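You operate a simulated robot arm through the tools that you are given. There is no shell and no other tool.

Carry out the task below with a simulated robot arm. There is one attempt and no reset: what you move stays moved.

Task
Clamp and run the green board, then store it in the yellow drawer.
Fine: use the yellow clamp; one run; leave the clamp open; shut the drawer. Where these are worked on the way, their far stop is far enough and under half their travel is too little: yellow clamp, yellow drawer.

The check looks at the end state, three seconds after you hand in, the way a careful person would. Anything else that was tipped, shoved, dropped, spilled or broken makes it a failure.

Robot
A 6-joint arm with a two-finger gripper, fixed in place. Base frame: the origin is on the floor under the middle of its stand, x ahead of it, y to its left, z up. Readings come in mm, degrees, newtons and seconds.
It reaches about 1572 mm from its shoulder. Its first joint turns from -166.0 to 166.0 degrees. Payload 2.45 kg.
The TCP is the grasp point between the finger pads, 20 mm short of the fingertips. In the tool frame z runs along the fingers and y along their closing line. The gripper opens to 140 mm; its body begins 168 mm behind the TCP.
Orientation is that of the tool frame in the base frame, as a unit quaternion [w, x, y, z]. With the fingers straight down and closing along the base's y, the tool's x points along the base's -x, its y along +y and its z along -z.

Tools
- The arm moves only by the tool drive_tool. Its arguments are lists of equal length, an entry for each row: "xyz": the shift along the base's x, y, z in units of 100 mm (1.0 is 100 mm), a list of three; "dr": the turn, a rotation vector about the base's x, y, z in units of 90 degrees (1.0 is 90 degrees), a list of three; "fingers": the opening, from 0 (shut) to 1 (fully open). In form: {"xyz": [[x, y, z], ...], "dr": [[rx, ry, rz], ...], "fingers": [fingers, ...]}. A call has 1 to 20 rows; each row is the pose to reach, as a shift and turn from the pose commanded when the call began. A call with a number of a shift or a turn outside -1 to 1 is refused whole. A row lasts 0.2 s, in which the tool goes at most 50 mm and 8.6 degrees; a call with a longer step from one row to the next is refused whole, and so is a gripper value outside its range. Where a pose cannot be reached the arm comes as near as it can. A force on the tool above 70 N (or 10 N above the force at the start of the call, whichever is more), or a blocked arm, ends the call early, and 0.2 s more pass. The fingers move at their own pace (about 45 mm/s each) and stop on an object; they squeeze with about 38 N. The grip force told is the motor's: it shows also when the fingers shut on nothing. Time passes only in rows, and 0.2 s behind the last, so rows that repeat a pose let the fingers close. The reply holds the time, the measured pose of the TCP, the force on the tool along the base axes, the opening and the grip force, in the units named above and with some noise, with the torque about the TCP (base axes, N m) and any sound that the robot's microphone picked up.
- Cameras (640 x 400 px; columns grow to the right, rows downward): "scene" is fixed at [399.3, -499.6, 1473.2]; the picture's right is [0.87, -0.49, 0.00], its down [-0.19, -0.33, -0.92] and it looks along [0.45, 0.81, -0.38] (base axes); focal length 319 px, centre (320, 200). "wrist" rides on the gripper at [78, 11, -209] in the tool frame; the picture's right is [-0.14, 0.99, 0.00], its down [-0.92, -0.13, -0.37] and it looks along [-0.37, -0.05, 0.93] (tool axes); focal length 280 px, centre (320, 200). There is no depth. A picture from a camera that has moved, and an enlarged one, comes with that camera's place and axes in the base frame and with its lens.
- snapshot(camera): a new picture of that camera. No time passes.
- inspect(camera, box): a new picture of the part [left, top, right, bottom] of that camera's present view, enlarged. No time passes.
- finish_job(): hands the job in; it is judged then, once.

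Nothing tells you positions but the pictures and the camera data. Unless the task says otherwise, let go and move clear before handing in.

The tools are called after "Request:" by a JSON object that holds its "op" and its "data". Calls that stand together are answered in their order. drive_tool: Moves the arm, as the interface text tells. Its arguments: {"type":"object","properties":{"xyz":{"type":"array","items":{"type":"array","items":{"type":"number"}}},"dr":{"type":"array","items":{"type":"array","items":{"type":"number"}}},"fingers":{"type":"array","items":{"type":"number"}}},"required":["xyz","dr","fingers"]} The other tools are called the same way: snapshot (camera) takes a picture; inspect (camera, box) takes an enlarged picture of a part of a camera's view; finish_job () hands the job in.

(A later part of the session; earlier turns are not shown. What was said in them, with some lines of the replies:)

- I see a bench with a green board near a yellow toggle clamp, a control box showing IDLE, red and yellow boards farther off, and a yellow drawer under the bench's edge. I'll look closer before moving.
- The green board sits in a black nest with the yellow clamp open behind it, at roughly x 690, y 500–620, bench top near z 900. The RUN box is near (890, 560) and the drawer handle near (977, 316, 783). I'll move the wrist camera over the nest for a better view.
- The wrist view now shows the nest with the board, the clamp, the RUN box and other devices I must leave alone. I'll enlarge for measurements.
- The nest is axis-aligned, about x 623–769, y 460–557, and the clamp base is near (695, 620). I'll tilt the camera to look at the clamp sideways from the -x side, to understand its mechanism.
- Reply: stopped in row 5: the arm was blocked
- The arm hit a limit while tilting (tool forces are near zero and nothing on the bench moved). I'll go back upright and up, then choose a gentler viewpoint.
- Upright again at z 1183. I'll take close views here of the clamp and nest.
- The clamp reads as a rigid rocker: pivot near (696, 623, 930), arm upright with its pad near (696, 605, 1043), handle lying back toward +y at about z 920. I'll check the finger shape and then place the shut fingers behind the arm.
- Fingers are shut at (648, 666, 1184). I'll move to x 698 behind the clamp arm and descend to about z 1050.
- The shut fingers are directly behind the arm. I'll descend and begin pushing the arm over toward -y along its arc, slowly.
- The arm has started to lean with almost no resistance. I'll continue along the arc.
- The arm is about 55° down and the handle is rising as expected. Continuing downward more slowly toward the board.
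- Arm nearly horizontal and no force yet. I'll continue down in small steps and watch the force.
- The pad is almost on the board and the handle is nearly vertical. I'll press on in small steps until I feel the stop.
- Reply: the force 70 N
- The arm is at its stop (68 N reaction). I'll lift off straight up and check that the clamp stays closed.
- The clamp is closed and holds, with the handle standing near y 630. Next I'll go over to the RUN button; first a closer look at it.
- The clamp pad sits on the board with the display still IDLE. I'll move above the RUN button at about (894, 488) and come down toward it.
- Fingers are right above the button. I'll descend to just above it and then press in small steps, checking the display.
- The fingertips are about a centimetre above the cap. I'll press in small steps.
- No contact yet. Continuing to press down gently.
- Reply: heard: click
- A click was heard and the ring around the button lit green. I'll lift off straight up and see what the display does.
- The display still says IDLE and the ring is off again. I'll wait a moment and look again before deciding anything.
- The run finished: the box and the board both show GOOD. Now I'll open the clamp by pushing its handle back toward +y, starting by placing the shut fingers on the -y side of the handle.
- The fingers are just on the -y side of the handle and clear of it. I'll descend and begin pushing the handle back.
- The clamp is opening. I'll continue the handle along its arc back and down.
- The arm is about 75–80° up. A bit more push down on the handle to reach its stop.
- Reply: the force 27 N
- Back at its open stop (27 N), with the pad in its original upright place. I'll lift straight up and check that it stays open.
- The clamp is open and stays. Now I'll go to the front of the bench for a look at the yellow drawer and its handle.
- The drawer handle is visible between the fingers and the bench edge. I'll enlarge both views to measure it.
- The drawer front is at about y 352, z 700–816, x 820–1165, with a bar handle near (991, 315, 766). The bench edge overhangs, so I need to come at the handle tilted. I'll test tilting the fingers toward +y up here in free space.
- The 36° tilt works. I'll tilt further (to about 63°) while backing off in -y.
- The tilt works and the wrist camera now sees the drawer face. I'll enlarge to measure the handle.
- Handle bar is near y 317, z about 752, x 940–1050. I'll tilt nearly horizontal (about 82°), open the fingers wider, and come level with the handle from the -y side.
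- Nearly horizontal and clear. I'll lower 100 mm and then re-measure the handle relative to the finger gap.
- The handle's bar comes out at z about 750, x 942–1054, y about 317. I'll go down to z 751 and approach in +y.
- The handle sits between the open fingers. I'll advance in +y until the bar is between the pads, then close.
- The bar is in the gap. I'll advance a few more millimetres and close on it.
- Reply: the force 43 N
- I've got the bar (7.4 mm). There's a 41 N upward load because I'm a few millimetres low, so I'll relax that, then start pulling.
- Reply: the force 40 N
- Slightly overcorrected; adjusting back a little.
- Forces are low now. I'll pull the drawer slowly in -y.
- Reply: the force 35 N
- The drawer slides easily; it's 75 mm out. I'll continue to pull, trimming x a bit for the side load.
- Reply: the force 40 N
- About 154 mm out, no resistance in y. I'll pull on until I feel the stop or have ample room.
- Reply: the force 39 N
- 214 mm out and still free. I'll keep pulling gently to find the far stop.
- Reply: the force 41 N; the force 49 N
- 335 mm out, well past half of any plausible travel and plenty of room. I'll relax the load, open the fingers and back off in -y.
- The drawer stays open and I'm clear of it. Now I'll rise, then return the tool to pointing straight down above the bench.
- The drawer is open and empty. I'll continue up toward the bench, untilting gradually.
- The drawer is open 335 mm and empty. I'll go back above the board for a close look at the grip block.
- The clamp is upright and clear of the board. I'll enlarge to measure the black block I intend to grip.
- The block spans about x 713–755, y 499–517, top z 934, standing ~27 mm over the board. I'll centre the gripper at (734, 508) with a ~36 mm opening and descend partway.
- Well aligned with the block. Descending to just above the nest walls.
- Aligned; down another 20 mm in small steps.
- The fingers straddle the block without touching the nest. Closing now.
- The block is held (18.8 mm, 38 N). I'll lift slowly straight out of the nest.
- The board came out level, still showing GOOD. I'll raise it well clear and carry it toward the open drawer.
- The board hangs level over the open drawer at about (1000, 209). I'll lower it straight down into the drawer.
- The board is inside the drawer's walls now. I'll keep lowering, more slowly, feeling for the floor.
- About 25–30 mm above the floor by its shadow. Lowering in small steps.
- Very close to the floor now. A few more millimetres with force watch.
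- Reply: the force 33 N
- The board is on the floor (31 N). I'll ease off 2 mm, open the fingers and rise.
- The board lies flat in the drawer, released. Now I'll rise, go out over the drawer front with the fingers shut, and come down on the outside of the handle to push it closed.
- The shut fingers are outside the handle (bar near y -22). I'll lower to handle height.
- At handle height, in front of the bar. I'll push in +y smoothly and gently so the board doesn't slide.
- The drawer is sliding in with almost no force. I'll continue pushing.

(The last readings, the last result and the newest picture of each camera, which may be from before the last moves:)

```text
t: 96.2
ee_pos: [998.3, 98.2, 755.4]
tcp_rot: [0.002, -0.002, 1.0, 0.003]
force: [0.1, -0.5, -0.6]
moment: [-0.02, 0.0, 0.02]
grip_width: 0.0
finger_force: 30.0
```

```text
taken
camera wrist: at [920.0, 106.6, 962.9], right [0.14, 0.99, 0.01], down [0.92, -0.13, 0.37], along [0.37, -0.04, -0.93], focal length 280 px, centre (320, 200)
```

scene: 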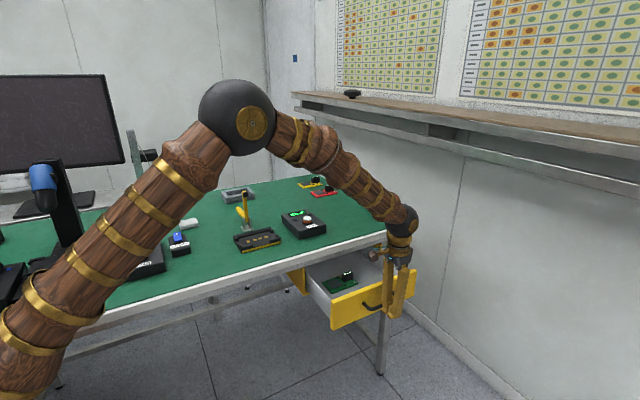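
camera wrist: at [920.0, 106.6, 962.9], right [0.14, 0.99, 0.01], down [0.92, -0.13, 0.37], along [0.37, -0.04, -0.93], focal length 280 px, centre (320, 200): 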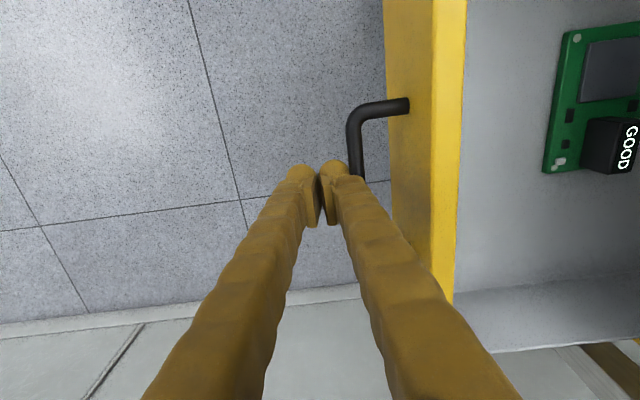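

The board rides along without shifting. About 190 mm to go; continuing.

Request:
{"op": "drive_tool", "data": {"xyz": [[0, 0.1, 0], [0, 0.22, 0], [0, 0.36, 0], [0, 0.5, 0], [0, 0.64, 0], [0, 0.78, 0], [0, 0.9, 0], [0, 1.0, 0]], "dr": [[0, 0, 0], [0, 0, 0], [0, 0, 0], [0, 0, 0], [0, 0, 0], [0, 0, 0], [0, 0, 0], [0, 0, 0]], "fingers": [0, 0, 0, 0, 0, 0, 0, 0]}}

Request:
{"op": "snapshot", "data": {"camera": "scene"}}

Request:
{"op": "snapshot", "data": {"camera": "wrist"}}

```text
t: 98.0
ee_pos: [998.7, 198.3, 753.6]
tcp_rot: [0.002, -0.001, 1.0, 0.003]
force: [0.4, 0.0, -0.2]
moment: [0.01, 0.0, 0.0]
grip_width: 0.0
finger_force: 29.0
```

```text
taken
```

scene: 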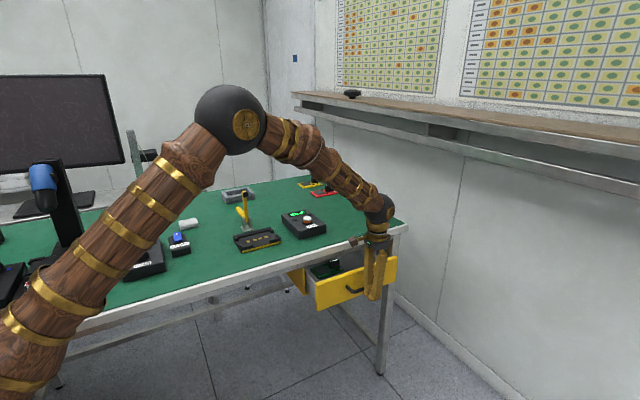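

```text
taken
camera wrist: at [920.6, 206.7, 960.8], right [0.14, 0.99, 0.01], down [0.92, -0.13, 0.37], along [0.37, -0.04, -0.93], focal length 280 px, centre (320, 200)
```

wrist: 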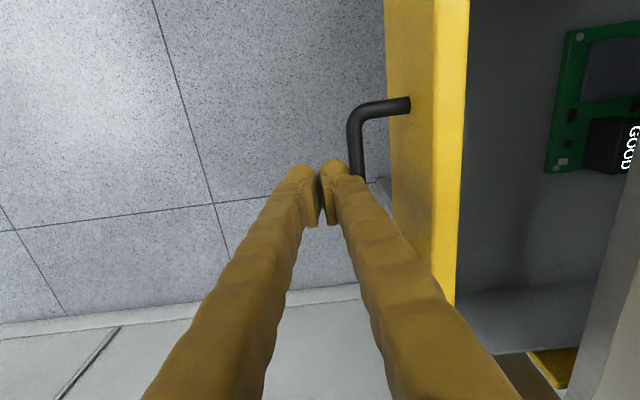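

About 90 mm to go. I'll push 70 mm more and then finish slowly.

Request:
{"op": "drive_tool", "data": {"xyz": [[0, 0.1, 0], [0, 0.22, 0], [0, 0.34, 0], [0, 0.46, 0], [0, 0.58, 0], [0, 0.68, 0], [0, 0.72, 0]], "dr": [[0, 0, 0], [0, 0, 0], [0, 0, 0], [0, 0, 0], [0, 0, 0], [0, 0, 0], [0, 0, 0]], "fingers": [0, 0, 0, 0, 0, 0, 0]}}

Request:
{"op": "inspect", "data": {"camera": "scene", "box": [280, 200, 440, 320]}}

Request:
{"op": "snapshot", "data": {"camera": "wrist"}}

```text
t: 99.7
ee_pos: [999.6, 272.1, 755.6]
tcp_rot: [0.001, -0.002, 1.0, 0.004]
force: [0.3, 0.1, 1.0]
moment: [0.0, 0.0, 0.02]
grip_width: 0.0
finger_force: 29.1
```

```text
3.33 times, centred on (360, 260) of scene
camera zoom: at [399.3, -499.6, 1473.2], right [0.87, -0.49, 0.0], down [-0.19, -0.33, -0.92], along [0.45, 0.81, -0.38], focal length 1063 px, centre (187, 0)
```

zoom: 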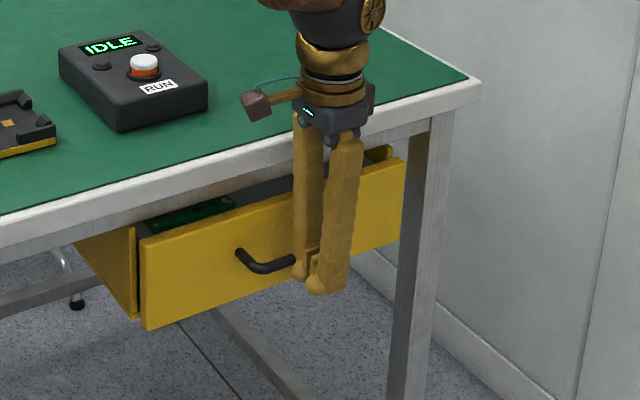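

```text
taken
camera wrist: at [920.9, 279.9, 962.3], right [0.14, 0.99, 0.01], down [0.92, -0.13, 0.37], along [0.37, -0.04, -0.93], focal length 280 px, centre (320, 200)
```

wrist: 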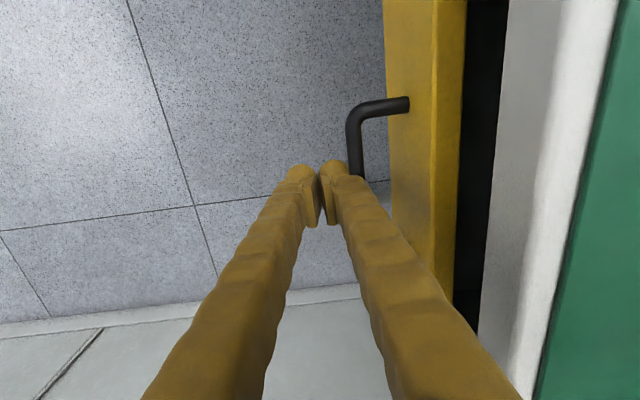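

Nearly shut, a narrow gap remains. Finishing in small steps until it meets its stop.

Request:
{"op": "drive_tool", "data": {"xyz": [[0, 0.05, 0], [0, 0.1, 0], [0, 0.14, 0], [0, 0.18, 0], [0, 0.22, 0], [0, 0.22, 0]], "dr": [[0, 0, 0], [0, 0, 0], [0, 0, 0], [0, 0, 0], [0, 0, 0], [0, 0, 0]], "fingers": [0, 0, 0, 0, 0, 0]}}

Request:
{"op": "inspect", "data": {"camera": "scene", "box": [280, 200, 440, 320]}}

Request:
{"op": "snapshot", "data": {"camera": "wrist"}}

```text
t: 100.8
ee_pos: [999.7, 283.7, 754.0]
tcp_rot: [0.0, 0.001, 1.0, 0.001]
force: [-2.6, -9.0, 3.1]
moment: [0.05, 0.06, 0.21]
grip_width: 0.2
finger_force: 29.4
stopped in row 5: the force on the tool passed its limit at 79 N (the readings are from after the stop); the commanded pose is now the measured one
```

```text
3.33 times, centred on (360, 260) of scene
camera zoom: at [399.3, -499.6, 1473.2], right [0.87, -0.49, 0.0], down [-0.19, -0.33, -0.92], along [0.45, 0.81, -0.38], focal length 1063 px, centre (187, 0)
```

zoom: 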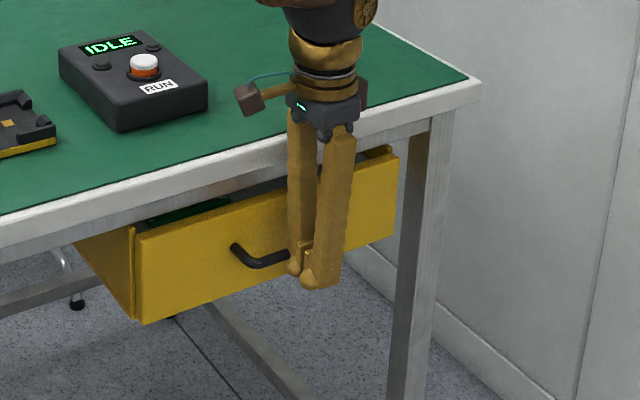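

```text
taken
camera wrist: at [921.4, 292.4, 961.9], right [0.14, 0.99, 0.0], down [0.92, -0.13, 0.37], along [0.37, -0.05, -0.93], focal length 280 px, centre (320, 200)
```

wrist: 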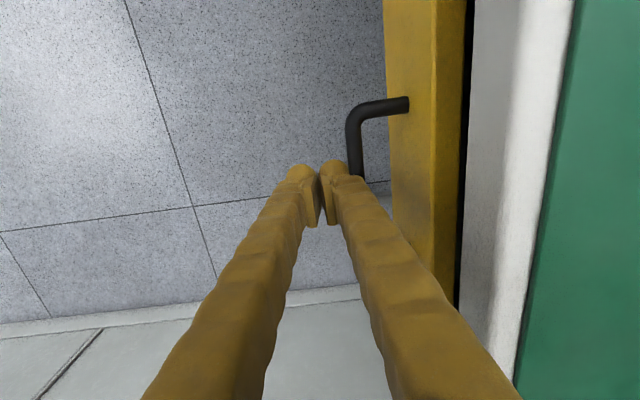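

The drawer met its stop. I'll back off in -y and compare with the original picture of the shut drawer.

Request:
{"op": "drive_tool", "data": {"xyz": [[0, -0.2, 0], [0, -0.5, 0], [0, -0.9, 0], [0, -1.0, 0]], "dr": [[0, 0, 0], [0, 0, 0], [0, 0, 0], [0, 0, 0]], "fingers": [0, 0, 0, 0]}}

Request:
{"op": "drive_tool", "data": {"xyz": [[0, -0.3, 0.3], [0, -0.6, 0.6], [0, -0.9, 0.9], [0, -1.0, 1.0]], "dr": [[0, 0, 0], [0, 0, 0], [0, 0, 0], [0, 0, 0]], "fingers": [0, 0, 0, 0]}}

Request:
{"op": "inspect", "data": {"camera": "scene", "box": [270, 230, 430, 330]}}

Request:
{"op": "snapshot", "data": {"camera": "scene"}}

```text
t: 101.8
ee_pos: [998.4, 183.6, 753.5]
tcp_rot: [0.001, 0.0, 1.0, 0.0]
force: [-0.3, 0.4, -0.2]
moment: [-0.02, 0.0, -0.02]
grip_width: 0.2
finger_force: 29.8
```

```text
t: 102.8
ee_pos: [998.6, 81.8, 855.0]
tcp_rot: [-0.001, 0.0, 1.0, 0.002]
force: [-0.7, 0.9, -0.1]
moment: [-0.04, 0.01, 0.03]
grip_width: 0.0
finger_force: 30.0
```

```text
4.00 times, centred on (350, 280) of scene
camera zoom: at [399.3, -499.6, 1473.2], right [0.87, -0.49, 0.0], down [-0.19, -0.33, -0.92], along [0.45, 0.81, -0.38], focal length 1275 px, centre (200, -120)
```

zoom: 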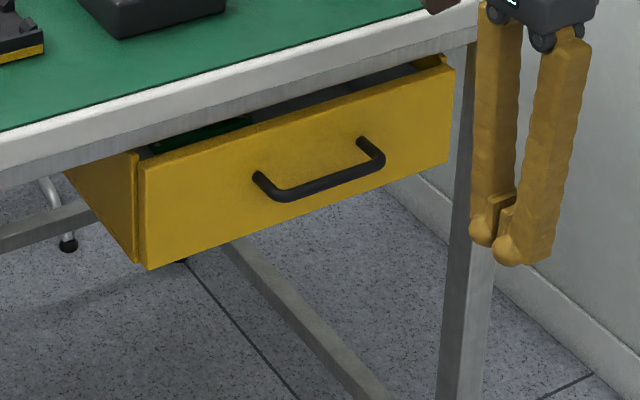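

```text
taken
```

scene: 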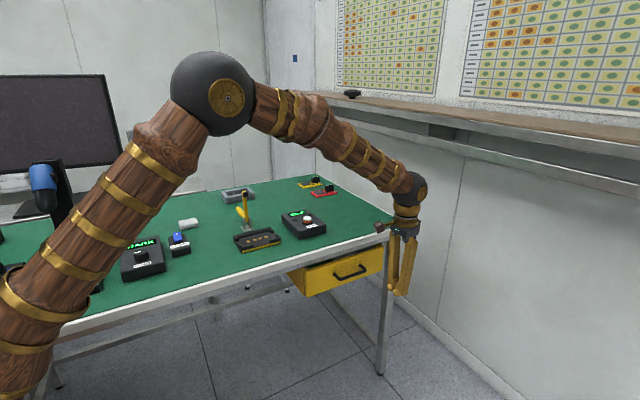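

The drawer is back exactly where it was when shut, with the board inside. I'll raise the arm clear and take a last look at the bench.

Request:
{"op": "drive_tool", "data": {"xyz": [[0, -0.1, 0.4], [0, -0.2, 0.8], [0, -0.2, 1.0], [0, -0.2, 1.0]], "dr": [[0, 0, 0], [0, 0, 0], [0, 0, 0], [0, 0, 0]], "fingers": [0.3, 0.3, 0.3, 0.3]}}

Request:
{"op": "drive_tool", "data": {"xyz": [[-0.2, 0, 0.3], [-0.4, 0, 0.6], [-0.6, 0, 0.9], [-0.6, 0, 1.0]], "dr": [[0, 0, 0], [0, 0, 0], [0, 0, 0], [0, 0, 0]], "fingers": [0.3, 0.3, 0.3, 0.3]}}

Request:
{"op": "snapshot", "data": {"camera": "scene"}}

Request:
{"op": "inspect", "data": {"camera": "scene", "box": [160, 160, 360, 285]}}

```text
t: 103.8
ee_pos: [1001.8, 62.5, 957.1]
tcp_rot: [0.0, 0.0, 1.0, 0.001]
force: [0.0, 0.1, 0.7]
moment: [-0.01, -0.03, -0.02]
grip_width: 42.0
finger_force: 0.0
```

```text
t: 104.8
ee_pos: [940.9, 64.5, 1056.0]
tcp_rot: [0.0, 0.0, 1.0, 0.001]
force: [0.2, 0.8, 0.5]
moment: [-0.03, 0.0, 0.01]
grip_width: 42.0
finger_force: 0.0
```

```text
taken
```

scene: 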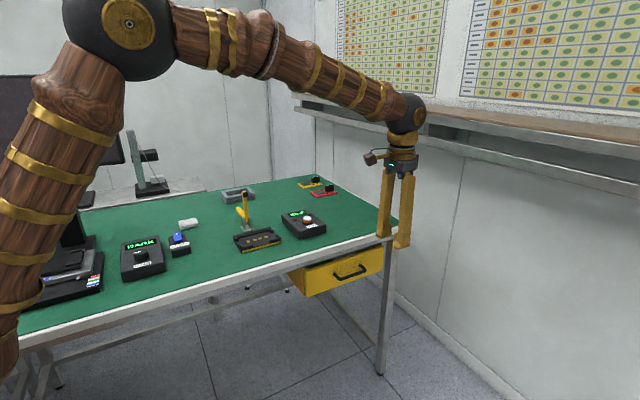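

```text
3.20 times, centred on (260, 222) of scene
camera zoom: at [399.3, -499.6, 1473.2], right [0.87, -0.49, 0.0], down [-0.19, -0.33, -0.92], along [0.45, 0.81, -0.38], focal length 1020 px, centre (512, 128)
```

zoom: 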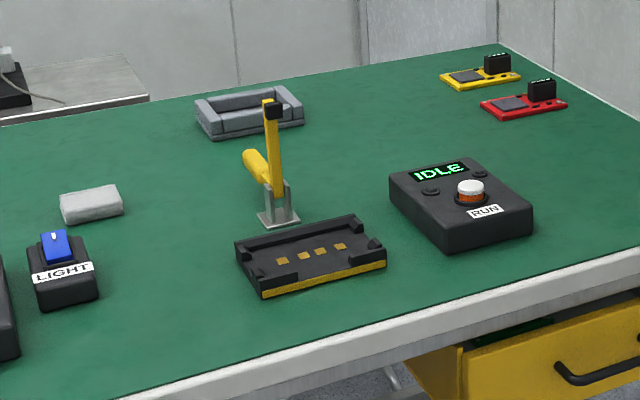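

The board had one run with the result GOOD and is now in the shut yellow drawer. The clamp is open, nothing else on the bench has moved, and the arm is clear. I'm handing in.

Request:
{"op": "finish_job", "data": {}}

```text
The job is handed in.
```

The green board was clamped with the yellow clamp and run once. Both the run box and the board showed GOOD.

- **Board:** it is lying flat in the yellow drawer.
- **Drawer:** I pulled it out about 335 mm without reaching its far stop. I then pushed it shut until it met its closed stop, and it looks the same as at the start.
- **Clamp:** it is back at its open stop, standing upright as it was at the start.
- **Other items:** nothing else on the bench appears to have moved in the last picture, and the run box reads IDLE.

Early on the arm reached a limit while I tilted it for a better view. It touched nothing, and I carried on from there. The arm was clear of everything when I handed in.
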